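You operate a simulated robot arm through the tools that you are given. There is no shell and no other tool.

You are at the controls of a simulated robot arm. One attempt, no reset.

Task
Shut the booth down: volts and feed to zero, damper shut, air off, mains last.

Only the result counts: the job must be done as asked and must still hold three seconds after the hand-in. Knocking over, shifting, dropping, spilling or breaking anything else fails it.

Robot
A 6-joint arm with a two-finger gripper, fixed in place. Base frame: the origin is on the floor under the middle of its stand, x ahead of it, y to its left, z up. Readings come in cm, degrees, newtons and seconds.
It reaches about 129.8 cm from its shoulder. Its first joint turns from -149.0 to 149.0 degrees. Payload 1.57 kg.
The tool frame sits at the grasp point between the pads (the TCP): z along the fingers, y along the line on which they close. The tips reach 2.1 cm beyond it. The gripper opens to 7 cm; its body begins 5 cm behind the TCP.
Orientation is that of the tool frame in the base frame, as [roll, pitch, yaw] about the fixed x, y, z axes, in that order (R = Rz(yaw) Ry(pitch) Rx(roll)). With the fingers straight down and closing along the base's y, the tool's x points along the base's -x, its y along +y and its z along -z.

Tools
- The arm moves only by the tool step_arm. Its argument "steps" is a list of rows, each a list of 7 numbers: the closure in counts, from 0 (fully open) to 255 (shut), then the shift along the base's x, y, z in cm, then the turn, a rotation vector about the base's x, y, z in degrees. In form: [[gripper, x, y, z, wx, wy, wz], ...]. A call has 1 to 20 rows; each row shifts and turns the commanded pose from where the row before left it. Each row takes 0.2 s and may step no farther than 5 cm and 8.6 degrees from the row before; otherwise, or with a gripper value out of range, the whole call is refused. A pose out of reach is approached as far as the arm can. The call stops where the force on the tool passes 40 N (or 10 N more than at its start, if that is more) or the arm is blocked; 0.2 s more then pass. Each finger travels about 6.48 cm/s and halts on what it meets, pressing with about 30 N; the grip force reading is that of the motor and also rises with nothing between the fingers. The clock runs only during rows and for 0.2 s after the last one: add rows that do not move to give the fingers time. It gives the time, the measured TCP pose, the force on the tool (base axes), the opening and the grip force at its end, in the units of the frame above (readings bear some noise), with the torque about the TCP (base axes, N m) and any sound that the robot's microphone picked up, and new pictures: "show" is both (left out), scene, wrist or none.
- Cameras (640 x 400 px; columns grow to the right, rows downward): "scene" is fixed at [40.07, -49.97, 135.18]; the picture's right is [0.98, -0.20, 0.00], its down [-0.10, -0.50, -0.86] and it looks along [0.17, 0.85, -0.51] (base axes); focal length 328 px, centre (320, 200). "wrist" rides on the gripper at [7.9, 0.4, -8.1] in the tool frame; the picture's right is [-0.05, 1.00, 0.00], its down [-0.67, -0.04, -0.74] and it looks along [-0.74, -0.04, 0.67] (tool axes); focal length 256 px, centre (320, 200). There is no depth. A picture from a camera that has moved, and an enlarged one, comes with that camera's place and axes in the base frame and with its lens.
- move_column(by): slides the trunk up (or, below 0, down) by that many cm; the arm rides with it, the base frame stays. It gives what a move gives, with no picture.
- inspect(camera, box): a new picture of the part [left, top, right, bottom] of that camera's present view, enlarged. It takes no simulated time.
- job_done(): hands the job in; it is judged then, once.

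Nothing tells you positions but the pictures and the camera data. Unless the task says otherwise, let go and move clear before handing in.

The tools are called after "Call:" by a JSON object that holds its "op" and its "data". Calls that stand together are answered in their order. step_arm: Moves the arm, as the interface text tells. Its arguments: {"type":"object","properties":{"steps":{"type":"array","items":{"type":"array","items":{"type":"number"}}},"show":{"type":"string","enum":["both","scene","wrist","none"]}},"required":["steps"]} The other tools are called the same way: move_column (by) moves the trunk up or down; inspect (camera, box) takes an enlarged picture of a part of a camera's view; job_done () hands the job in.

At the start:

```text
clock: 0.0
tcp_pos: [18.45, 65.66, 87.2]
tool_rot: [180.0, 0.1, 179.9]
contact_force: [0.9, -0.5, 0.5]
wrist_torque: [-0.02, -0.01, 0.01]
width: 7.03
grip_force: 0.0
trunk travel left (down, up): [-55.3, 41.7]
```

scene: 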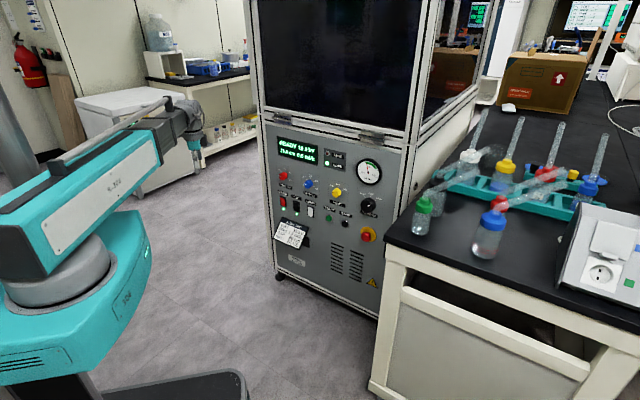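
wrist: 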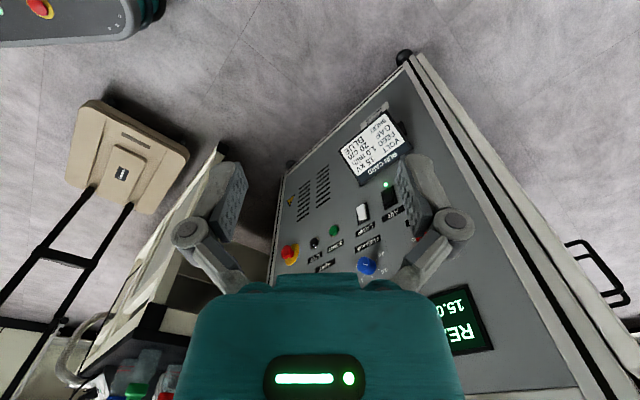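

I see a booth with a control panel: display, knobs (red, blue, yellow), switches, gauge, mains knob. I'll look closer at the panel first.

Call:
{"op": "inspect", "data": {"camera": "scene", "box": [260, 120, 400, 207]}}

Call:
{"op": "inspect", "data": {"camera": "scene", "box": [260, 200, 400, 287]}}

Call:
{"op": "inspect", "data": {"camera": "wrist", "box": [260, 80, 500, 380]}}

```text
4.57 times, centred on (330, 164) of scene
camera zoom: at [40.07, -49.97, 135.18], right [0.98, -0.2, 0.0], down [-0.1, -0.5, -0.86], along [0.17, 0.85, -0.51], focal length 1497 px, centre (274, 367)
```

zoom: 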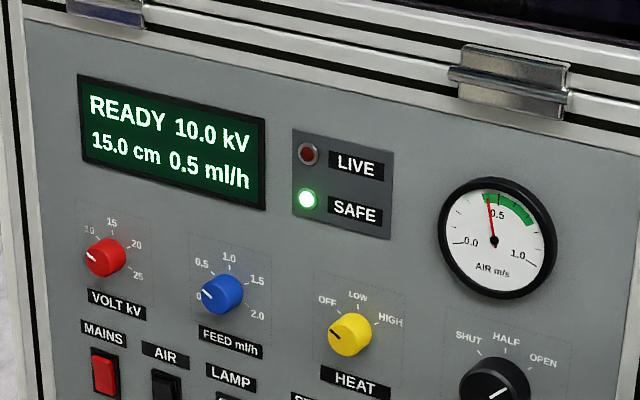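

```text
4.57 times, centred on (330, 244) of scene
camera zoom: at [40.07, -49.97, 135.18], right [0.98, -0.2, 0.0], down [-0.1, -0.5, -0.86], along [0.17, 0.85, -0.51], focal length 1497 px, centre (274, 1)
```

zoom: 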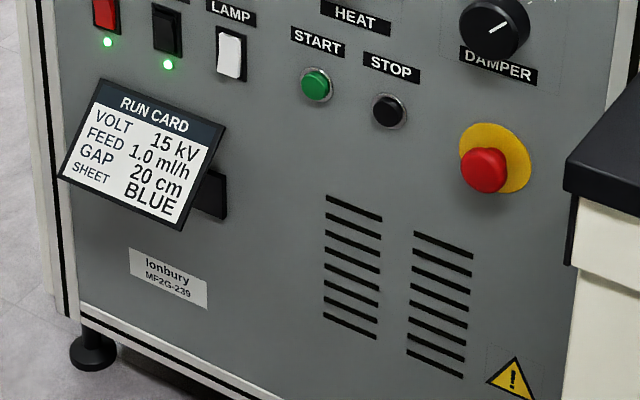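

```text
1.33 times, centred on (380, 230) of wrist
camera zoom: at [10.48, 66.03, 95.33], right [0.05, 1.0, 0.0], down [0.67, -0.04, 0.75], along [0.74, -0.04, -0.67], focal length 341 px, centre (240, 160)
```

zoom: 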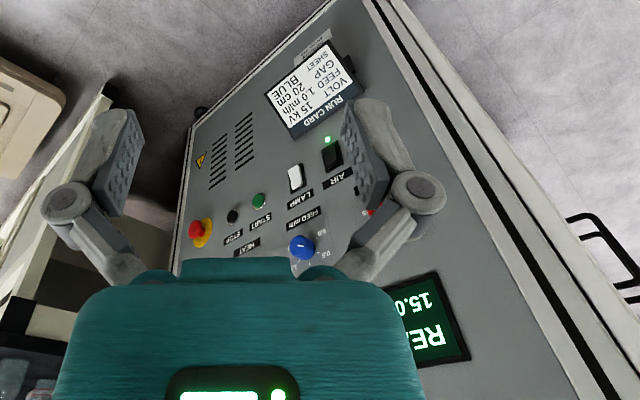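

The panel is roughly vertical, facing the robot at about 42° yaw, around 94 cm out. I'll zoom in on each control to read its scale.

Call:
{"op": "inspect", "data": {"camera": "scene", "box": [272, 160, 304, 180]}}

Call:
{"op": "inspect", "data": {"camera": "scene", "box": [298, 170, 330, 190]}}

Call:
{"op": "inspect", "data": {"camera": "scene", "box": [350, 188, 390, 213]}}

Call:
{"op": "inspect", "data": {"camera": "scene", "box": [274, 186, 322, 216]}}

Call:
{"op": "inspect", "data": {"camera": "scene", "box": [324, 180, 356, 200]}}

```text
16.00 times, centred on (288, 170) of scene
camera zoom: at [40.07, -49.97, 135.18], right [0.98, -0.2, 0.0], down [-0.1, -0.5, -0.86], along [0.17, 0.85, -0.51], focal length 5240 px, centre (832, 680)
```

zoom: 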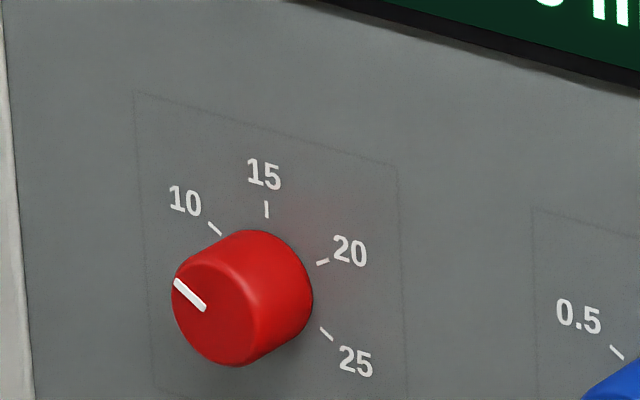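

```text
16.00 times, centred on (314, 180) of scene
camera zoom: at [40.07, -49.97, 135.18], right [0.98, -0.2, 0.0], down [-0.1, -0.5, -0.86], along [0.17, 0.85, -0.51], focal length 5240 px, centre (416, 520)
```

zoom: 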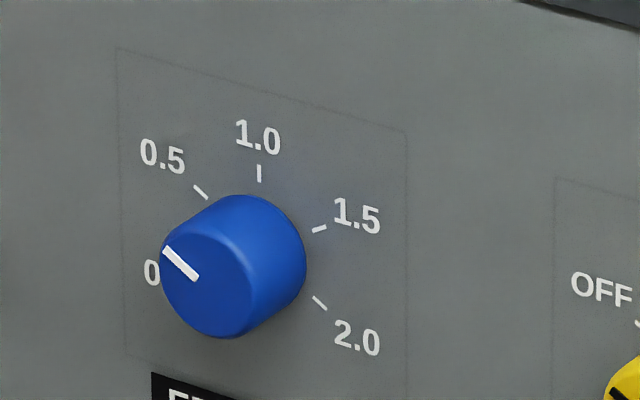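

```text
16.00 times, centred on (370, 200) of scene
camera zoom: at [40.07, -49.97, 135.18], right [0.98, -0.2, 0.0], down [-0.1, -0.5, -0.86], along [0.17, 0.85, -0.51], focal length 5240 px, centre (-480, 192)
```

zoom: 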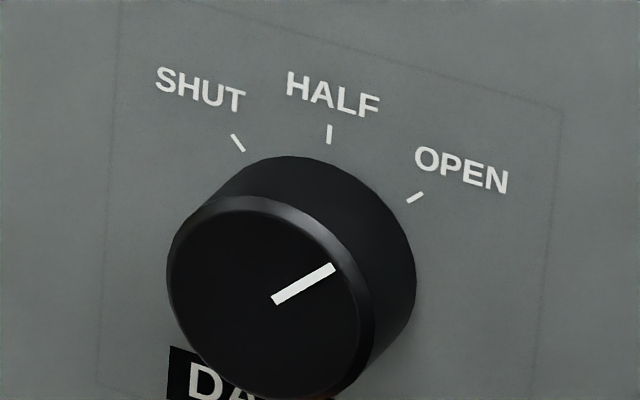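

```text
13.33 times, centred on (298, 201) of scene
camera zoom: at [40.07, -49.97, 135.18], right [0.98, -0.2, 0.0], down [-0.1, -0.5, -0.86], along [0.17, 0.85, -0.51], focal length 4366 px, centre (613, 187)
```

zoom: 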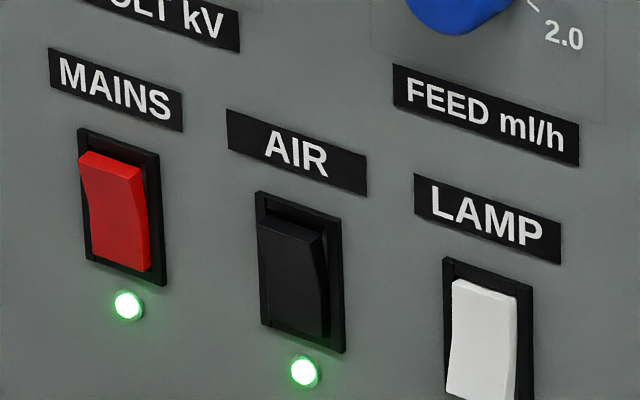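

```text
16.00 times, centred on (340, 190) of scene
camera zoom: at [40.07, -49.97, 135.18], right [0.98, -0.2, 0.0], down [-0.1, -0.5, -0.86], along [0.17, 0.85, -0.51], focal length 5240 px, centre (0, 360)
```

zoom: 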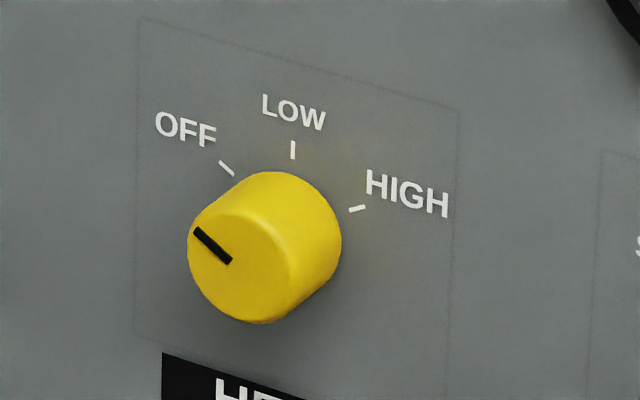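

I see the volt knob at 10, feed at 0.5, damper at OPEN, and MAINS and AIR on with their LEDs lit. I place the knobs at z≈70 and the switches at z≈55, on a plane facing yaw ≈42°. Next I'll turn the gripper to face the panel, staying well clear of it.

Call:
{"op": "step_arm", "data": {"steps": [[0, 1.7, -0.3, -0.9, 0, 0, 8.48], [0, 1.7, -0.3, -0.9, 0, 0, 8.48], [0, 1.7, -0.3, -0.9, 0, 0, 8.48], [0, 1.7, -0.3, -0.9, 0, 0, 8.48], [0, 1.7, -0.3, -0.9, 0, 0, 8.48], [0, 1.7, -0.3, -0.9, 5.515, -6.045, 0], [0, 1.7, -0.3, -0.9, 5.515, -6.045, 0], [0, 1.7, -0.3, -0.9, 5.515, -6.045, 0], [0, 1.7, -0.3, -0.9, 5.515, -6.045, 0], [0, 1.7, -0.3, -0.9, 5.515, -6.045, 0], [0, 1.7, -0.3, -0.9, 5.515, -6.045, 0], [0, 1.7, -0.3, -0.9, 5.515, -6.045, 0], [0, 1.7, -0.3, -0.9, 5.515, -6.045, 0], [0, 1.7, -0.3, -0.9, 5.515, -6.045, 0], [0, 1.7, -0.3, -0.9, 5.515, -6.045, 0], [0, 1.7, -0.3, -0.9, 5.515, -6.045, 0]]}}

```text
clock: 3.4
tcp_pos: [45.59, 60.78, 105.7]
tool_rot: [-146.1, 90.0, -103.7]
contact_force: [-0.8, 0.4, 0.1]
wrist_torque: [0.0, 0.01, -0.03]
width: 7.0
grip_force: 0.0
out of reach, approached as far as the arm can: row 1, 2, 3, 4, 5, 6, 7, 8, 9, 10, 11, 12, 13, 14, 15, 16
trunk travel left (down, up): [-55.3, 41.7]
camera wrist: at [39.34, 55.61, 97.89], right [-0.67, 0.74, 0.05], down [-0.53, -0.53, 0.67], along [0.52, 0.42, 0.74], focal length 256 px, centre (320, 200)
```

scene: 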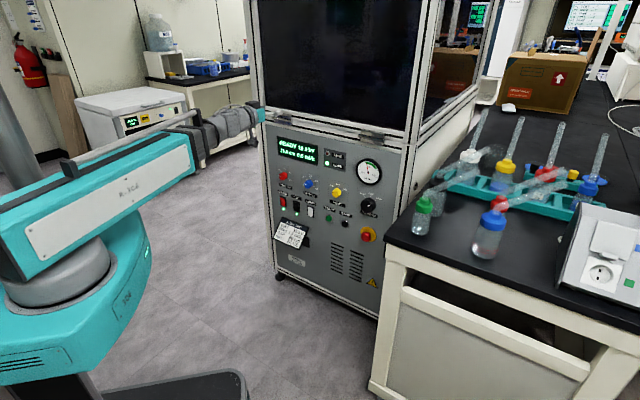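
wrist: 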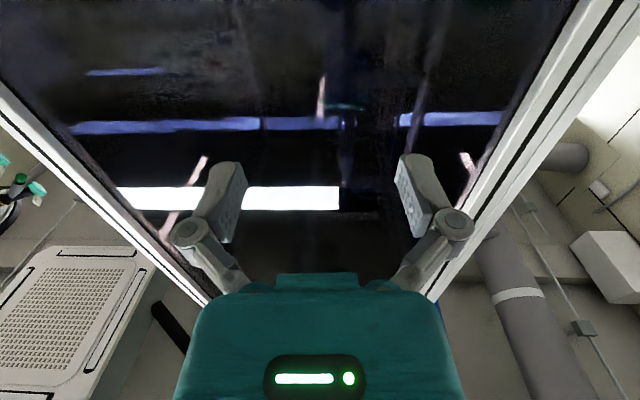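

The arm couldn't get low enough: its TCP is at z≈106, with the commanded pose lower. The gripper now faces the booth, so I'll lower the trunk to bring it to panel height.

Call:
{"op": "move_column", "data": {"by": -20}}

```text
clock: 5.6
tcp_pos: [45.54, 60.8, 85.72]
tool_rot: [-159.6, 89.8, -117.3]
contact_force: [0.8, -0.6, 0.6]
wrist_torque: [-0.02, -0.01, -0.01]
width: 7.01
grip_force: 0.0
trunk travel left (down, up): [-35.3, 61.7]
```

Call:
{"op": "move_column", "data": {"by": -15}}

Call:
{"op": "step_arm", "data": {"steps": [[0, 0, 0, 0, 0, 0, 0]]}}

```text
clock: 7.3
tcp_pos: [45.58, 60.7, 70.58]
tool_rot: [-159.5, 89.9, -117.1]
contact_force: [-1.1, 0.6, 0.3]
wrist_torque: [0.01, 0.01, -0.03]
width: 7.0
grip_force: 0.0
trunk travel left (down, up): [-20.3, 76.7]
```

```text
clock: 7.7
tcp_pos: [45.55, 60.77, 70.7]
tool_rot: [-159.6, 89.9, -117.3]
contact_force: [1.0, 0.8, -0.8]
wrist_torque: [0.0, -0.01, 0.01]
width: 6.98
grip_force: 0.1
trunk travel left (down, up): [-20.3, 76.7]
camera wrist: at [39.31, 55.61, 62.89], right [-0.67, 0.74, 0.05], down [-0.53, -0.53, 0.67], along [0.52, 0.42, 0.74], focal length 256 px, centre (320, 200)
```

scene: 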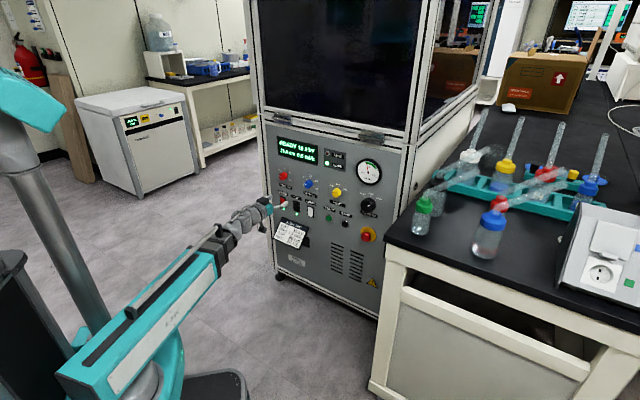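
wrist: 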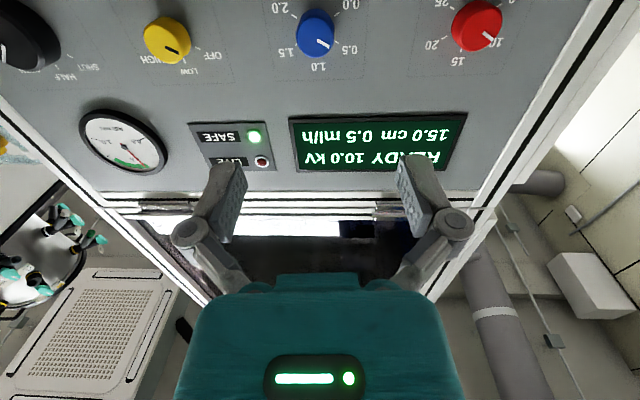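

The wrist camera now sees the knobs, display and damper from below. I'll zoom in to measure them and read the marks.

Call:
{"op": "inspect", "data": {"camera": "wrist", "box": [400, 0, 560, 100]}}

Call:
{"op": "inspect", "data": {"camera": "wrist", "box": [240, 0, 400, 100]}}

Call:
{"op": "inspect", "data": {"camera": "wrist", "box": [80, 0, 240, 100]}}

Call:
{"op": "inspect", "data": {"camera": "wrist", "box": [0, 0, 160, 100]}}

```text
4.00 times, centred on (480, 50) of wrist
camera zoom: at [39.31, 55.61, 62.89], right [-0.67, 0.74, 0.05], down [-0.53, -0.53, 0.67], along [0.52, 0.42, 0.74], focal length 1024 px, centre (-320, 800)
```

zoom: 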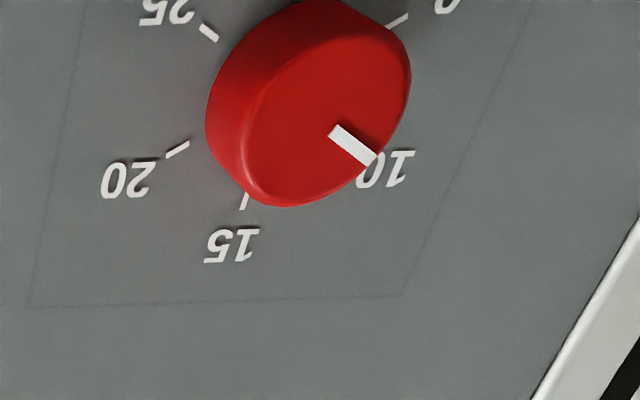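

```text
4.00 times, centred on (320, 50) of wrist
camera zoom: at [39.31, 55.61, 62.89], right [-0.67, 0.74, 0.05], down [-0.53, -0.53, 0.67], along [0.52, 0.42, 0.74], focal length 1024 px, centre (320, 800)
```

zoom: 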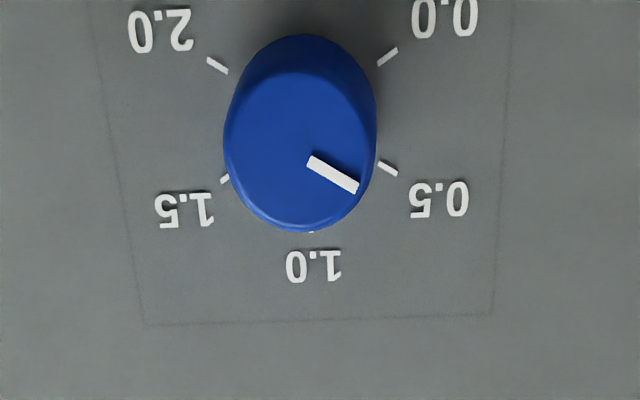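

```text
4.00 times, centred on (160, 50) of wrist
camera zoom: at [39.31, 55.61, 62.89], right [-0.67, 0.74, 0.05], down [-0.53, -0.53, 0.67], along [0.52, 0.42, 0.74], focal length 1024 px, centre (960, 800)
```

zoom: 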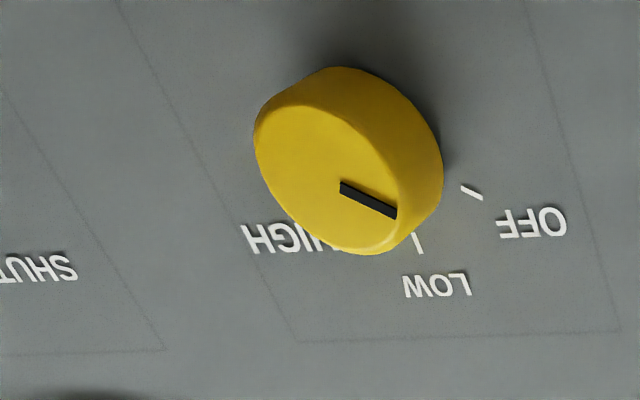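

```text
4.00 times, centred on (80, 50) of wrist
camera zoom: at [39.31, 55.61, 62.89], right [-0.67, 0.74, 0.05], down [-0.53, -0.53, 0.67], along [0.52, 0.42, 0.74], focal length 1024 px, centre (1280, 800)
```

zoom: 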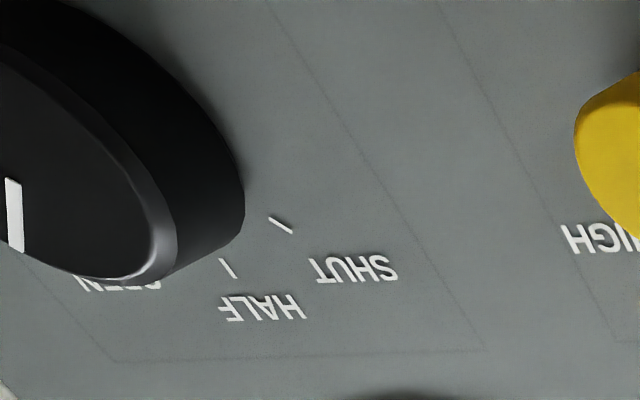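

The ticks sit about 60° apart, so volt and feed each need one detent counter-clockwise and the damper needs two. I'll measure the panel's yaw more closely using long horizontal edges.

Call:
{"op": "inspect", "data": {"camera": "wrist", "box": [90, 90, 290, 215]}}

Call:
{"op": "inspect", "data": {"camera": "wrist", "box": [280, 90, 480, 215]}}

```text
3.20 times, centred on (190, 152) of wrist
camera zoom: at [39.31, 55.61, 62.89], right [-0.67, 0.74, 0.05], down [-0.53, -0.53, 0.67], along [0.52, 0.42, 0.74], focal length 819 px, centre (736, 352)
```

zoom: 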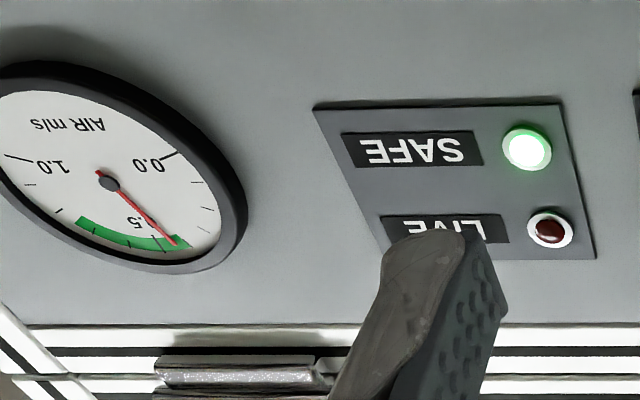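

```text
3.20 times, centred on (380, 152) of wrist
camera zoom: at [39.31, 55.61, 62.89], right [-0.67, 0.74, 0.05], down [-0.53, -0.53, 0.67], along [0.52, 0.42, 0.74], focal length 819 px, centre (128, 352)
```

zoom: 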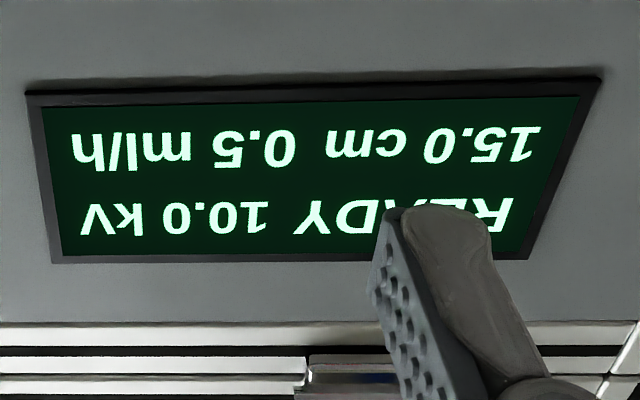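

The panel works out at yaw ≈45°, with its face about 95.3 cm along that direction. The knobs are at z≈70, at sideways positions of about −23.6, −9.5, 4.6 and 19 cm. The arm seems to be at its lower limit, so I'll drop the trunk further for room to work.

Call:
{"op": "move_column", "data": {"by": -19}}

Call:
{"op": "step_arm", "data": {"steps": [[0, 0, 0, 2, 0, 0, 2.65], [0, 0, 0, 2, 0, 0, 0]]}}

```text
clock: 9.8
tcp_pos: [45.66, 60.74, 51.73]
tool_rot: [-160.0, 90.0, -117.5]
contact_force: [0.6, 0.9, 0.5]
wrist_torque: [-0.02, 0.0, -0.01]
width: 7.0
grip_force: 0.1
trunk travel left (down, up): [-1.3, 95.7]
```

```text
clock: 10.4
tcp_pos: [45.65, 60.72, 51.66]
tool_rot: [-111.0, 90.0, -66.0]
contact_force: [0.4, -0.6, 0.1]
wrist_torque: [0.01, 0.0, 0.01]
width: 7.0
grip_force: 0.0
out of reach, approached as far as the arm can: row 1, 2
trunk travel left (down, up): [-1.3, 95.7]
camera wrist: at [39.62, 55.33, 43.9], right [-0.71, 0.71, 0.05], down [-0.5, -0.55, 0.67], along [0.5, 0.44, 0.74], focal length 256 px, centre (320, 200)
```

scene: 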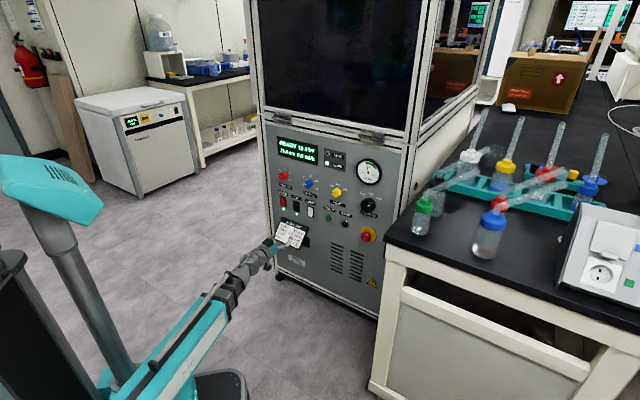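
wrist: 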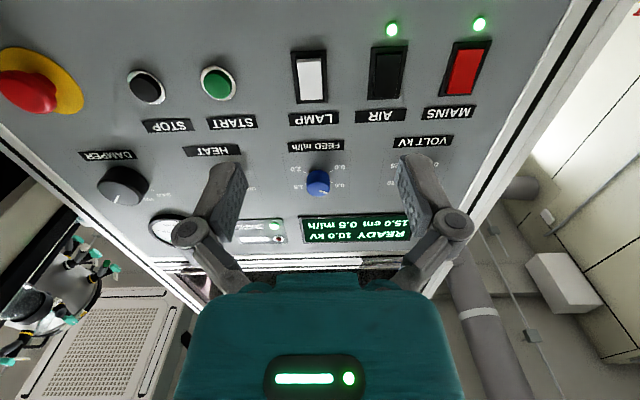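

The rotation took, but the height hasn't changed. The commanded height is probably still below what the arm can reach, so I'll raise the command and watch the response.

Call:
{"op": "step_arm", "data": {"steps": [[0, 0, 0, 4, 0, 0, 0], [0, 0, 0, 4, 0, 0, 0], [0, 0, 0, 4, 0, 0, 0]], "show": "none"}}

```text
clock: 11.2
tcp_pos: [45.68, 60.69, 51.74]
tool_rot: [-113.2, 89.9, -68.2]
contact_force: [0.9, 0.9, 0.3]
wrist_torque: [0.03, -0.01, 0.04]
width: 7.0
grip_force: 0.0
out of reach, approached as far as the arm can: row 1, 2, 3
trunk travel left (down, up): [-1.3, 95.7]
```

Call:
{"op": "step_arm", "data": {"steps": [[0, 0, 0, 4, 0, 0, 0], [0, 0, 0, 4, 0, 0, 0], [0, 0, 0, 4, 0, 0, 0], [0, 0, 0, 4, 0, 0, 0]], "show": "none"}}

```text
clock: 12.2
tcp_pos: [45.63, 60.76, 51.65]
tool_rot: [-113.1, 90.0, -67.9]
contact_force: [0.3, 0.0, -0.1]
wrist_torque: [0.01, -0.01, 0.03]
width: 6.99
grip_force: 0.0
out of reach, approached as far as the arm can: row 1, 2, 3, 4
trunk travel left (down, up): [-1.3, 95.7]
```

Call:
{"op": "step_arm", "data": {"steps": [[0, 0, 0, 4, 0, 0, 0], [0, 0, 0, 4, 0, 0, 0]], "show": "none"}}

```text
clock: 12.8
tcp_pos: [45.61, 60.75, 51.79]
tool_rot: [-112.6, 90.0, -67.6]
contact_force: [-0.1, 0.3, -0.5]
wrist_torque: [-0.06, 0.03, 0.0]
width: 7.0
grip_force: 0.1
out of reach, approached as far as the arm can: row 1, 2
trunk travel left (down, up): [-1.3, 95.7]
```

The arm's height seems to be set only by the trunk, with the arm moving in a plane, so I'll use the column for height. From this view I'll measure the switches, damper and E-stop.

Call:
{"op": "inspect", "data": {"camera": "wrist", "box": [360, 0, 520, 100]}}

Call:
{"op": "inspect", "data": {"camera": "wrist", "box": [60, 130, 220, 230]}}

Call:
{"op": "inspect", "data": {"camera": "wrist", "box": [260, 100, 480, 237]}}

Call:
{"op": "inspect", "data": {"camera": "wrist", "box": [240, 0, 400, 100]}}

```text
4.00 times, centred on (440, 50) of wrist
camera zoom: at [39.62, 55.33, 43.9], right [-0.71, 0.71, 0.05], down [-0.5, -0.55, 0.67], along [0.5, 0.44, 0.74], focal length 1024 px, centre (-160, 800)
```

zoom: 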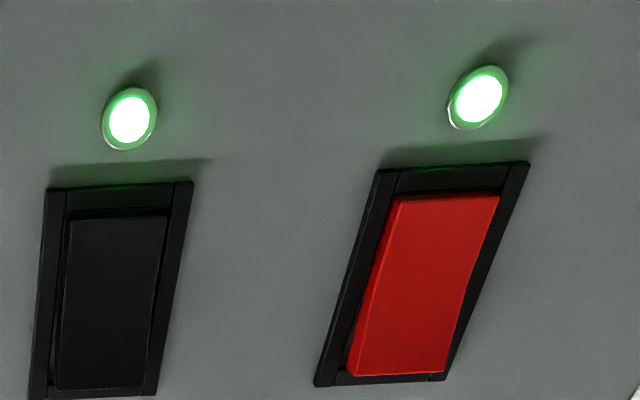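

```text
4.00 times, centred on (140, 180) of wrist
camera zoom: at [39.62, 55.33, 43.9], right [-0.71, 0.71, 0.05], down [-0.5, -0.55, 0.67], along [0.5, 0.44, 0.74], focal length 1024 px, centre (1040, 280)
```

zoom: 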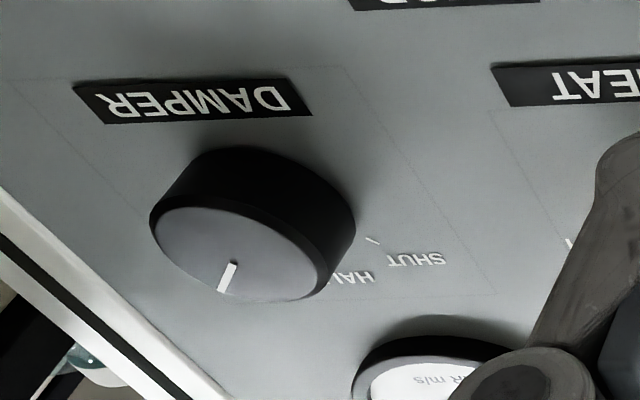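

```text
2.91 times, centred on (370, 168) of wrist
camera zoom: at [39.62, 55.33, 43.9], right [-0.71, 0.71, 0.05], down [-0.5, -0.55, 0.67], along [0.5, 0.44, 0.74], focal length 745 px, centre (174, 292)
```

zoom: 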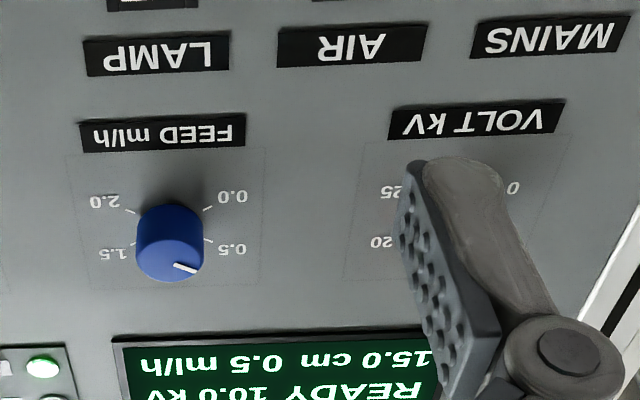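

```text
4.00 times, centred on (320, 50) of wrist
camera zoom: at [39.62, 55.33, 43.9], right [-0.71, 0.71, 0.05], down [-0.5, -0.55, 0.67], along [0.5, 0.44, 0.74], focal length 1024 px, centre (320, 800)
```

zoom: 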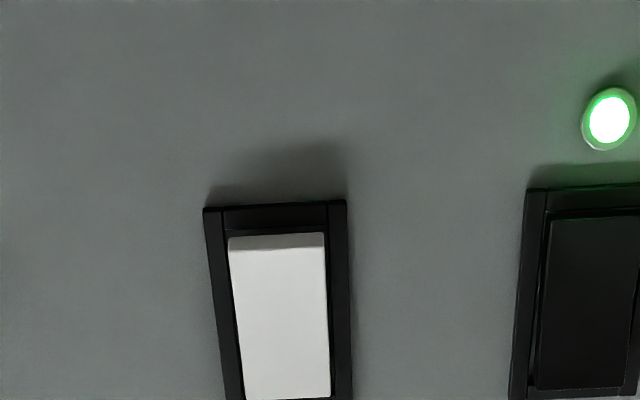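

I've confirmed this from two views: panel face d≈95.4 along yaw 45°, volt at u≈−23.65, feed −9.5, damper 19.2 (all z≈70). The MAINS switch is at u≈−25.75 and AIR at −17.7, both centred at z≈55.5. Next I'll raise the column to knob height and stand off in front of the volt knob.

Call:
{"op": "move_column", "data": {"by": 18.3}}

Call:
{"op": "step_arm", "data": {"steps": [[0, -0.31, 3.36, 0, 0, 0, 0], [0, -0.31, 3.36, 0, 0, 0, 0], [0, -0.31, 3.36, 0, 0, 0, 0], [0, -0.31, 3.36, 0, 0, 0, 0], [0, -0.31, 3.36, 0, 0, 0, 0], [0, 0, 0, 0, 0, 0, 0]]}}

```text
clock: 14.8
tcp_pos: [45.7, 60.68, 70.02]
tool_rot: [68.3, 90.0, 113.4]
contact_force: [0.2, -0.9, 0.1]
wrist_torque: [0.01, 0.06, -0.02]
width: 7.01
grip_force: 0.1
trunk travel left (down, up): [-19.6, 77.4]
```

```text
clock: 16.2
tcp_pos: [44.22, 77.62, 70.09]
tool_rot: [-124.9, 89.9, -79.8]
contact_force: [-0.5, -0.3, -0.4]
wrist_torque: [0.01, -0.01, -0.01]
width: 7.01
grip_force: 0.1
trunk travel left (down, up): [-19.6, 77.4]
camera wrist: at [38.13, 72.12, 62.19], right [-0.71, 0.71, 0.05], down [-0.5, -0.55, 0.67], along [0.5, 0.44, 0.74], focal length 256 px, centre (320, 200)
```

scene: 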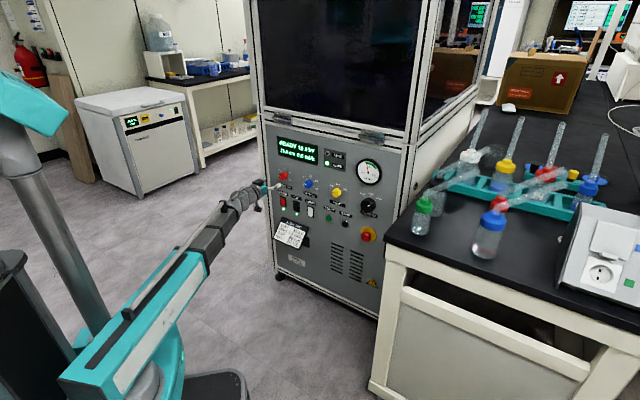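
wrist: 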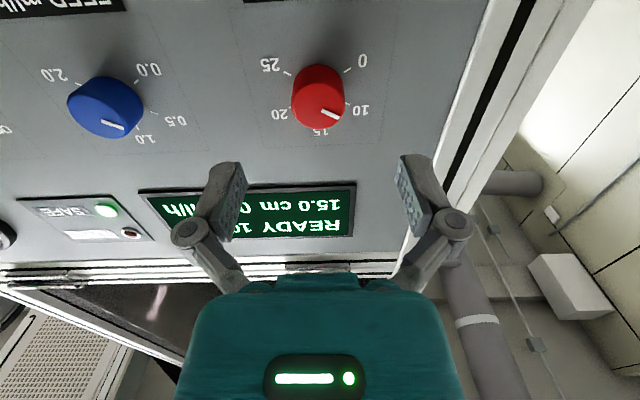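

Call:
{"op": "inspect", "data": {"camera": "wrist", "box": [240, 40, 400, 140]}}

```text
4.00 times, centred on (320, 90) of wrist
camera zoom: at [38.13, 72.12, 62.19], right [-0.71, 0.71, 0.05], down [-0.5, -0.55, 0.67], along [0.5, 0.44, 0.74], focal length 1024 px, centre (320, 640)
```

zoom: 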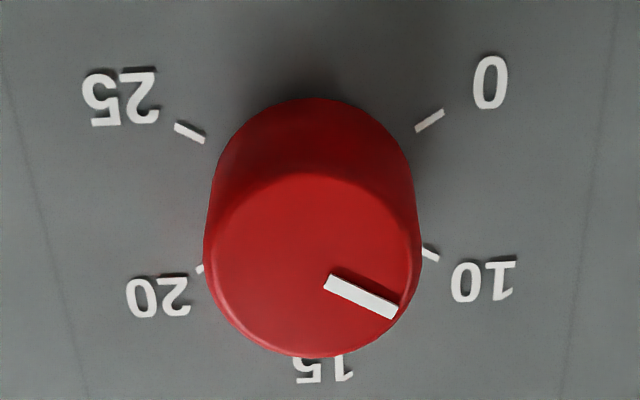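

The tool is lined up with the volt knob to within about 1 mm. I'll pre-roll the gripper +30° so the turn spans +30° to −30°, then close most of the distance.

Call:
{"op": "step_arm", "data": {"steps": [[0, 0, 0, 0, 5.303, 5.303, 0], [0, 0, 0, 0, 5.303, 5.303, 0], [0, 0, 0, 0, 5.303, 5.303, 0], [0, 0, 0, 0, 5.303, 5.303, 0], [0, 1, 1, 0, 0, 0, 0], [0, 1, 1, 0, 0, 0, 0], [0, 0, 0, 0, 0, 0, 0]]}}

```text
clock: 17.8
tcp_pos: [46.12, 79.58, 70.11]
tool_rot: [90.0, 60.0, 135.1]
contact_force: [-0.2, 0.0, -0.4]
wrist_torque: [-0.01, 0.0, 0.01]
width: 7.01
grip_force: 0.0
trunk travel left (down, up): [-19.6, 77.4]
camera wrist: at [37.32, 76.91, 63.47], right [-0.59, 0.59, 0.54], down [-0.27, -0.78, 0.56], along [0.76, 0.19, 0.62], focal length 256 px, centre (320, 200)
```

scene: 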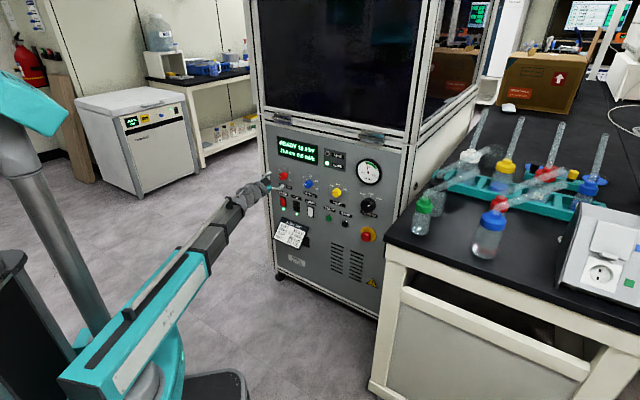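
wrist: 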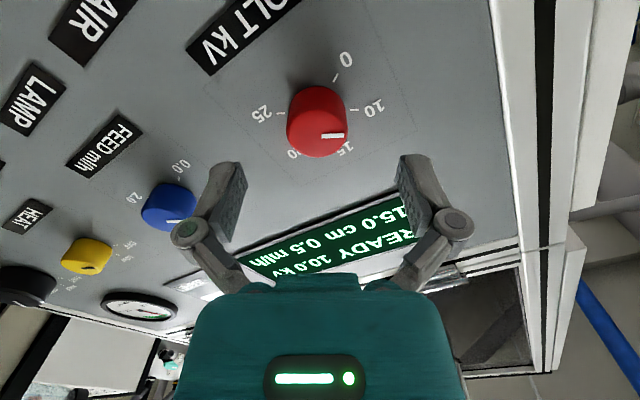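

Call:
{"op": "step_arm", "data": {"steps": [[0, 0.7, 0.7, 0, 0, 0, 0], [0, 0.7, 0.7, 0, 0, 0, 0], [0, 0.7, 0.7, 0, 0, 0, 0], [0, 0.6, 0.6, 0, 0, 0, 0], [0, 0, 0, 0, 0, 0, 0]]}}

```text
clock: 19.0
tcp_pos: [48.77, 82.26, 70.03]
tool_rot: [89.9, 60.1, 135.0]
contact_force: [1.0, 0.0, 0.0]
wrist_torque: [-0.02, -0.02, 0.01]
width: 7.0
grip_force: 0.0
trunk travel left (down, up): [-19.6, 77.4]
camera wrist: at [40.01, 79.59, 63.47], right [-0.59, 0.59, 0.54], down [-0.27, -0.78, 0.56], along [0.76, 0.19, 0.62], focal length 256 px, centre (320, 200)
```

scene: 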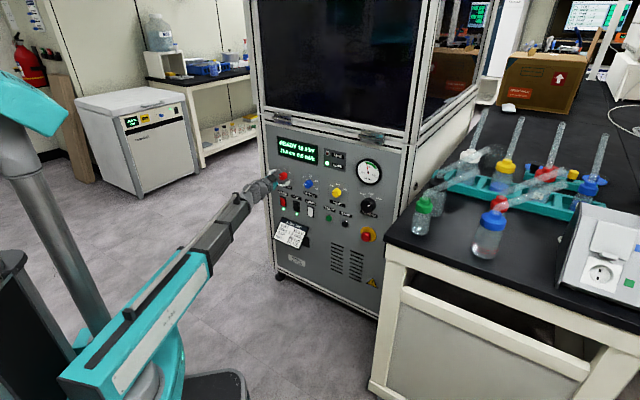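
wrist: 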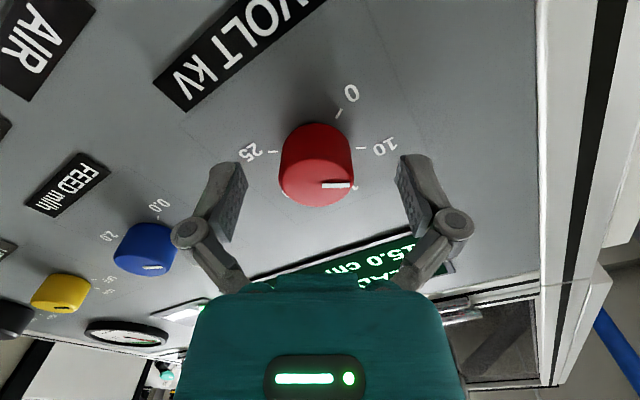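

The knob is centred between the open fingers and the tips overlap most of its height. I'll close on it.

Call:
{"op": "step_arm", "data": {"steps": [[255, 0, 0, 0, 0, 0, 0], [255, 0, 0, 0, 0, 0, 0], [255, 0, 0, 0, 0, 0, 0], [255, 0, 0, 0, 0, 0, 0]], "show": "wrist"}}

```text
clock: 20.0
tcp_pos: [48.83, 82.03, 70.14]
tool_rot: [90.0, 60.0, 134.8]
contact_force: [-0.9, -20.6, -11.4]
wrist_torque: [0.17, -0.17, -0.6]
width: 3.36
grip_force: 32.0
trunk travel left (down, up): [-19.6, 77.4]
camera wrist: at [40.08, 79.46, 63.45], right [-0.59, 0.59, 0.55], down [-0.27, -0.78, 0.56], along [0.76, 0.18, 0.62], focal length 256 px, centre (320, 200)
```

wrist: 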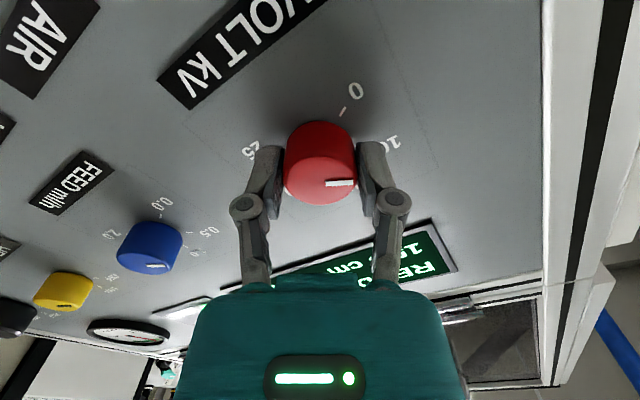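

The knob is gripped, 3.36 cm wide, but there's some side force from a slight offset. I'll nudge the command to relieve it before turning.

Call:
{"op": "step_arm", "data": {"steps": [[255, 0.05, -0.2, -0.1, 0, 0, 0], [255, 0, 0, 0, 0, 0, 0]], "show": "none"}}

```text
clock: 20.6
tcp_pos: [48.9, 82.03, 69.99]
tool_rot: [90.3, 60.1, 135.2]
contact_force: [3.4, -9.2, -3.0]
wrist_torque: [0.28, -0.27, -0.55]
width: 3.38
grip_force: 32.1
trunk travel left (down, up): [-19.6, 77.4]
```

Call:
{"op": "step_arm", "data": {"steps": [[255, 0, 0, 0, -5.303, -5.303, 0], [255, 0, 0, 0, -5.303, -5.303, 0], [255, 0, 0, 0, -5.303, -5.303, 0], [255, 0, 0, 0, -5.303, -5.303, 0]]}}

```text
clock: 21.6
tcp_pos: [48.9, 82.14, 70.06]
tool_rot: [-115.5, 89.9, -70.4]
contact_force: [8.7, 4.0, 4.5]
wrist_torque: [-0.4, 0.38, -0.05]
width: 3.38
grip_force: 31.9
trunk travel left (down, up): [-19.6, 77.4]
camera wrist: at [42.87, 76.65, 62.19], right [-0.71, 0.71, 0.05], down [-0.5, -0.55, 0.67], along [0.5, 0.45, 0.74], focal length 256 px, centre (320, 200)
```

scene: 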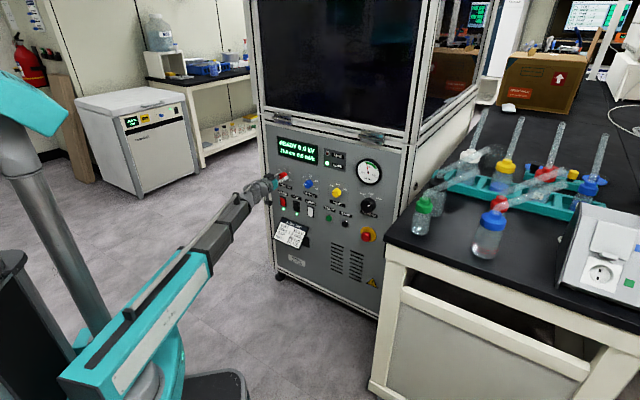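
wrist: 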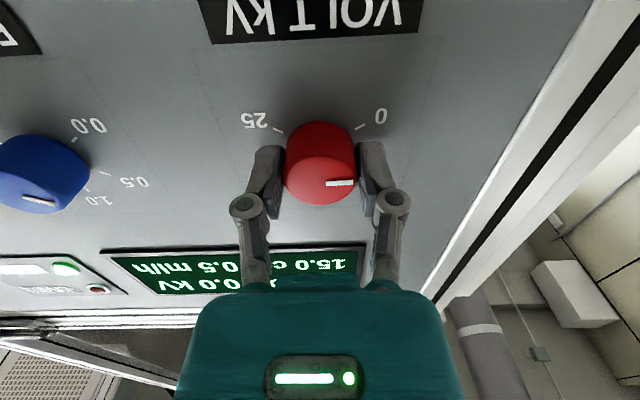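

The knob turns with the gripper. I'll do the remaining 30°.

Call:
{"op": "step_arm", "data": {"steps": [[255, 0, 0, 0, -5.303, -5.303, 0], [255, 0, 0, 0, -5.303, -5.303, 0], [255, 0, 0, 0, -5.303, -5.303, 0], [255, 0, 0, 0, -5.303, -5.303, 0], [255, 0, 0, 0, 0, 0, 0]]}}

Call:
{"op": "inspect", "data": {"camera": "scene", "box": [260, 120, 400, 207]}}

```text
clock: 22.8
tcp_pos: [48.87, 82.15, 70.08]
tool_rot: [-90.2, 60.0, -45.3]
contact_force: [9.6, 10.7, 6.6]
wrist_torque: [0.19, 0.22, 0.1]
width: 3.39
grip_force: 32.5
trunk travel left (down, up): [-19.6, 77.4]
camera wrist: at [45.69, 73.81, 63.02], right [-0.63, 0.63, -0.45], down [-0.74, -0.31, 0.6], along [0.23, 0.71, 0.66], focal length 256 px, centre (320, 200)
```

scene: 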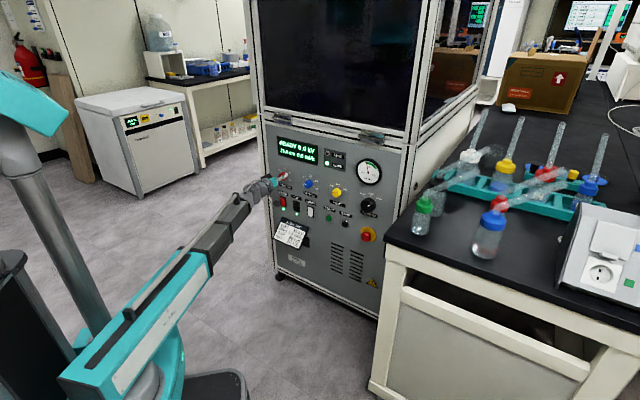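
wrist: 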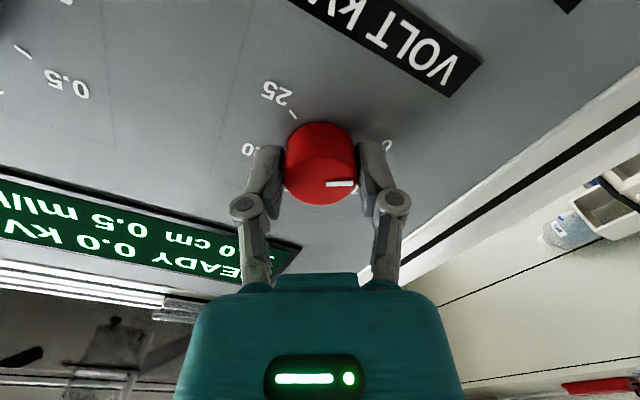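

```text
4.57 times, centred on (330, 164) of scene
camera zoom: at [40.07, -49.97, 135.18], right [0.98, -0.2, 0.0], down [-0.1, -0.5, -0.86], along [0.17, 0.85, -0.51], focal length 1497 px, centre (274, 367)
```

zoom: 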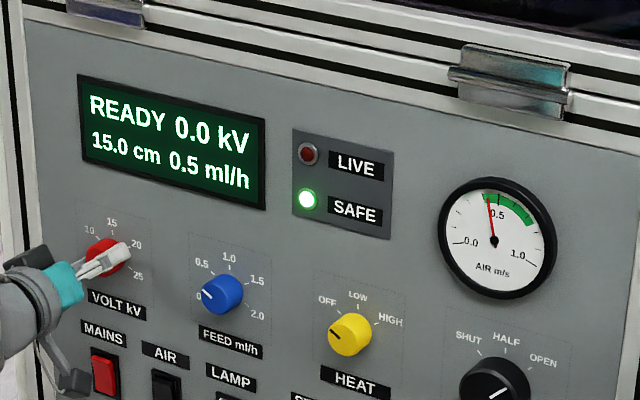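

The display reads 0.0 kV. I'll release and back straight out.

Call:
{"op": "step_arm", "data": {"steps": [[0, 0, 0, 0, 0, 0, 0], [0, 0, 0, 0, 0, 0, 0], [0, 0, 0, 0, 0, 0, 0], [0, -1.2, -1.2, 0, 0, 0, 0], [0, -1.2, -1.2, 0, 0, 0, 0], [0, -1.2, -1.2, 0, 0, 0, 0], [0, -1.2, -1.2, 0, 0, 0, 0], [0, 0, 0, 0, 0, 0, 0]]}}

Call:
{"op": "inspect", "data": {"camera": "scene", "box": [260, 120, 400, 207]}}

```text
clock: 24.6
tcp_pos: [44.08, 77.27, 70.05]
tool_rot: [-90.2, 59.9, -45.2]
contact_force: [0.3, -0.3, -0.5]
wrist_torque: [0.0, -0.01, 0.01]
width: 7.0
grip_force: 0.0
trunk travel left (down, up): [-19.6, 77.4]
camera wrist: at [40.77, 69.01, 63.02], right [-0.63, 0.63, -0.45], down [-0.74, -0.31, 0.6], along [0.23, 0.71, 0.66], focal length 256 px, centre (320, 200)
```

scene: 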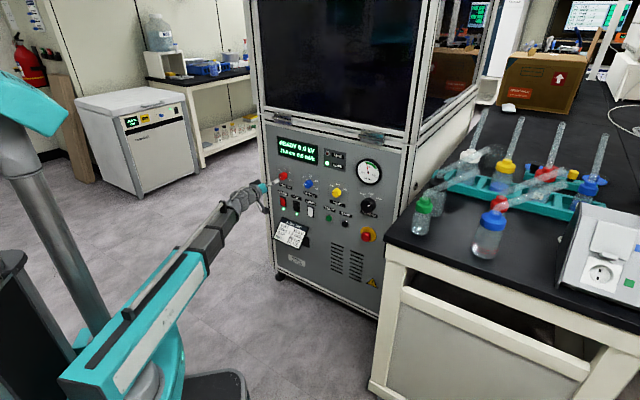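
wrist: 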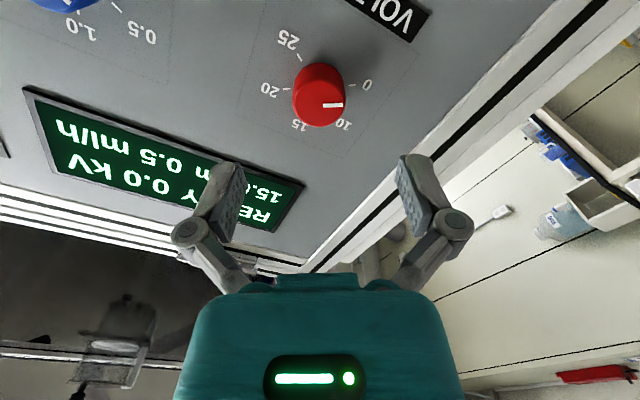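

```text
4.57 times, centred on (330, 164) of scene
camera zoom: at [40.07, -49.97, 135.18], right [0.98, -0.2, 0.0], down [-0.1, -0.5, -0.86], along [0.17, 0.85, -0.51], focal length 1497 px, centre (274, 367)
```

zoom: 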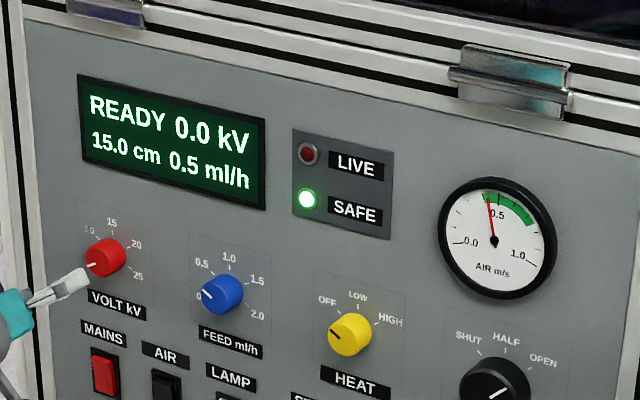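

Volts are at zero and holding. Next I'll shift sideways to the feed knob while rolling back to +30°.

Call:
{"op": "step_arm", "data": {"steps": [[0, 1.24, -1.24, 0, 5.303, 5.303, 0], [0, 1.24, -1.24, 0, 5.303, 5.303, 0], [0, 1.24, -1.24, 0, 5.303, 5.303, 0], [0, 1.24, -1.24, 0, 5.303, 5.303, 0], [0, 1.24, -1.24, 0, 5.303, 5.303, 0], [0, 1.24, -1.24, 0, 5.303, 5.303, 0], [0, 1.24, -1.24, 0, 5.303, 5.303, 0], [0, 1.24, -1.24, 0, 5.303, 5.303, 0], [0, 0, 0, 0, 0, 0, 0]]}}

Call:
{"op": "inspect", "data": {"camera": "wrist", "box": [240, 40, 400, 140]}}

```text
clock: 26.6
tcp_pos: [53.92, 67.41, 70.11]
tool_rot: [90.3, 59.8, 135.2]
contact_force: [0.3, 0.6, 1.2]
wrist_torque: [0.01, -0.03, -0.03]
width: 7.0
grip_force: 0.1
trunk travel left (down, up): [-19.6, 77.4]
camera wrist: at [45.21, 64.68, 63.45], right [-0.59, 0.59, 0.55], down [-0.27, -0.78, 0.56], along [0.76, 0.19, 0.62], focal length 256 px, centre (320, 200)
```

scene: 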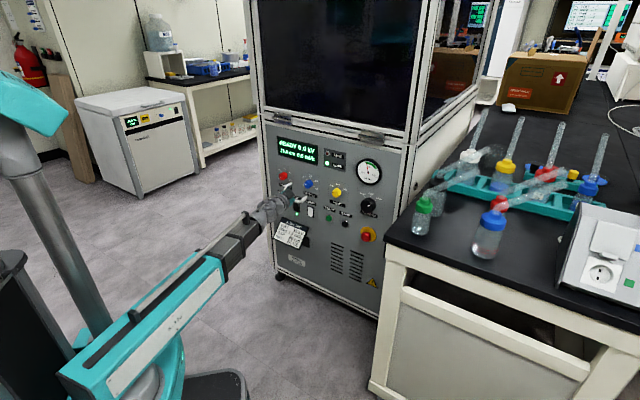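
wrist: 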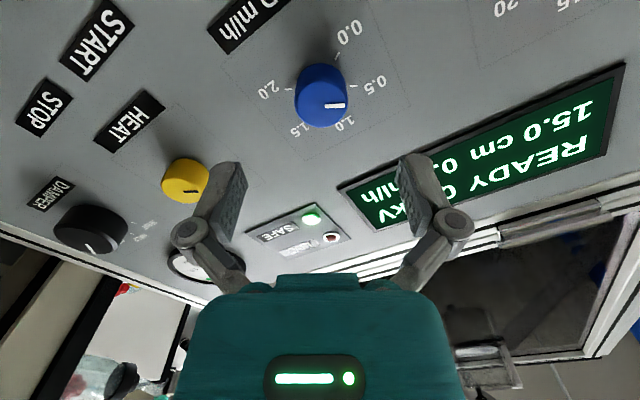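

```text
4.00 times, centred on (320, 90) of wrist
camera zoom: at [45.21, 64.68, 63.45], right [-0.59, 0.59, 0.55], down [-0.27, -0.78, 0.56], along [0.76, 0.19, 0.62], focal length 1024 px, centre (320, 640)
```

zoom: 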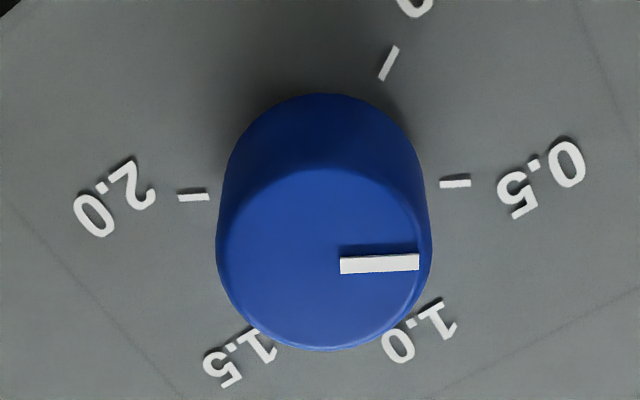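

Call:
{"op": "step_arm", "data": {"steps": [[0, 1.1, 1.1, 0, 0, 0, 0], [0, 1.1, 1.1, 0, 0, 0, 0], [0, 1.1, 1.1, 0, 0, 0, 0], [0, 0.9, 0.9, 0, 0, 0, 0], [0, 0.68, 0.68, 0, 0, 0, 0], [0, 0, 0, 0, 0, 0, 0]]}}

```text
clock: 28.0
tcp_pos: [58.88, 72.14, 70.1]
tool_rot: [90.2, 60.1, 135.3]
contact_force: [-0.5, 0.7, -0.2]
wrist_torque: [0.02, 0.0, -0.02]
width: 7.0
grip_force: 0.1
trunk travel left (down, up): [-19.6, 77.4]
camera wrist: at [50.04, 69.48, 63.45], right [-0.59, 0.59, 0.54], down [-0.27, -0.78, 0.56], along [0.76, 0.19, 0.62], focal length 256 px, centre (320, 200)
```

scene: 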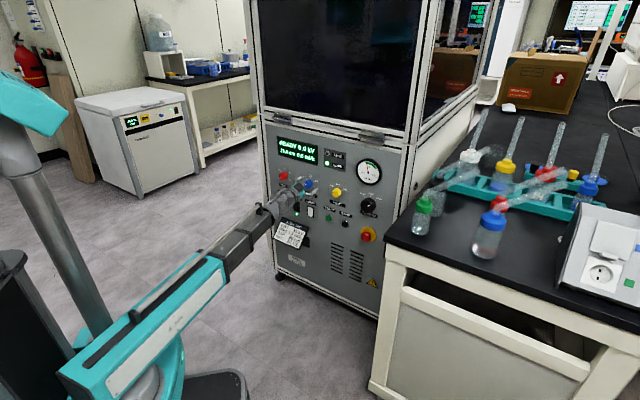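
wrist: 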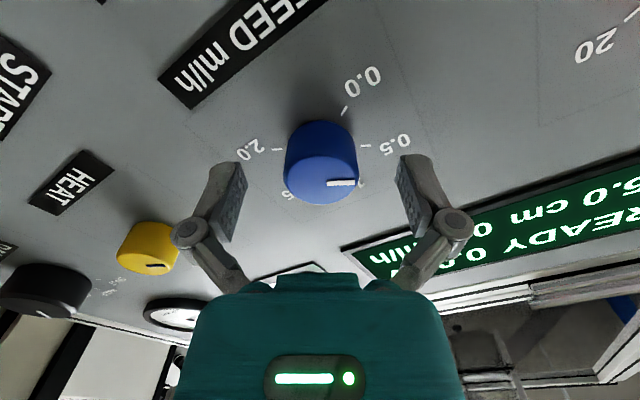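

Call:
{"op": "step_arm", "data": {"steps": [[255, 0, 0, 0, 0, 0, 0], [255, 0, 0, 0, 0, 0, 0], [255, 0, 0, 0, 0, 0, 0], [255, 0, 0, 0, 0, 0, 0]], "show": "wrist"}}

```text
clock: 29.0
tcp_pos: [58.76, 72.16, 70.1]
tool_rot: [90.0, 60.1, 135.3]
contact_force: [-7.0, -2.0, 0.8]
wrist_torque: [-0.18, 0.17, 0.31]
width: 3.4
grip_force: 32.1
trunk travel left (down, up): [-19.6, 77.4]
camera wrist: at [49.97, 69.47, 63.47], right [-0.59, 0.59, 0.54], down [-0.27, -0.78, 0.56], along [0.76, 0.19, 0.62], focal length 256 px, centre (320, 200)
```

wrist: 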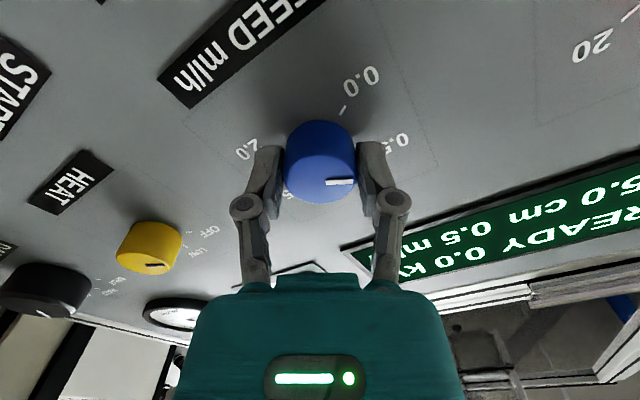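

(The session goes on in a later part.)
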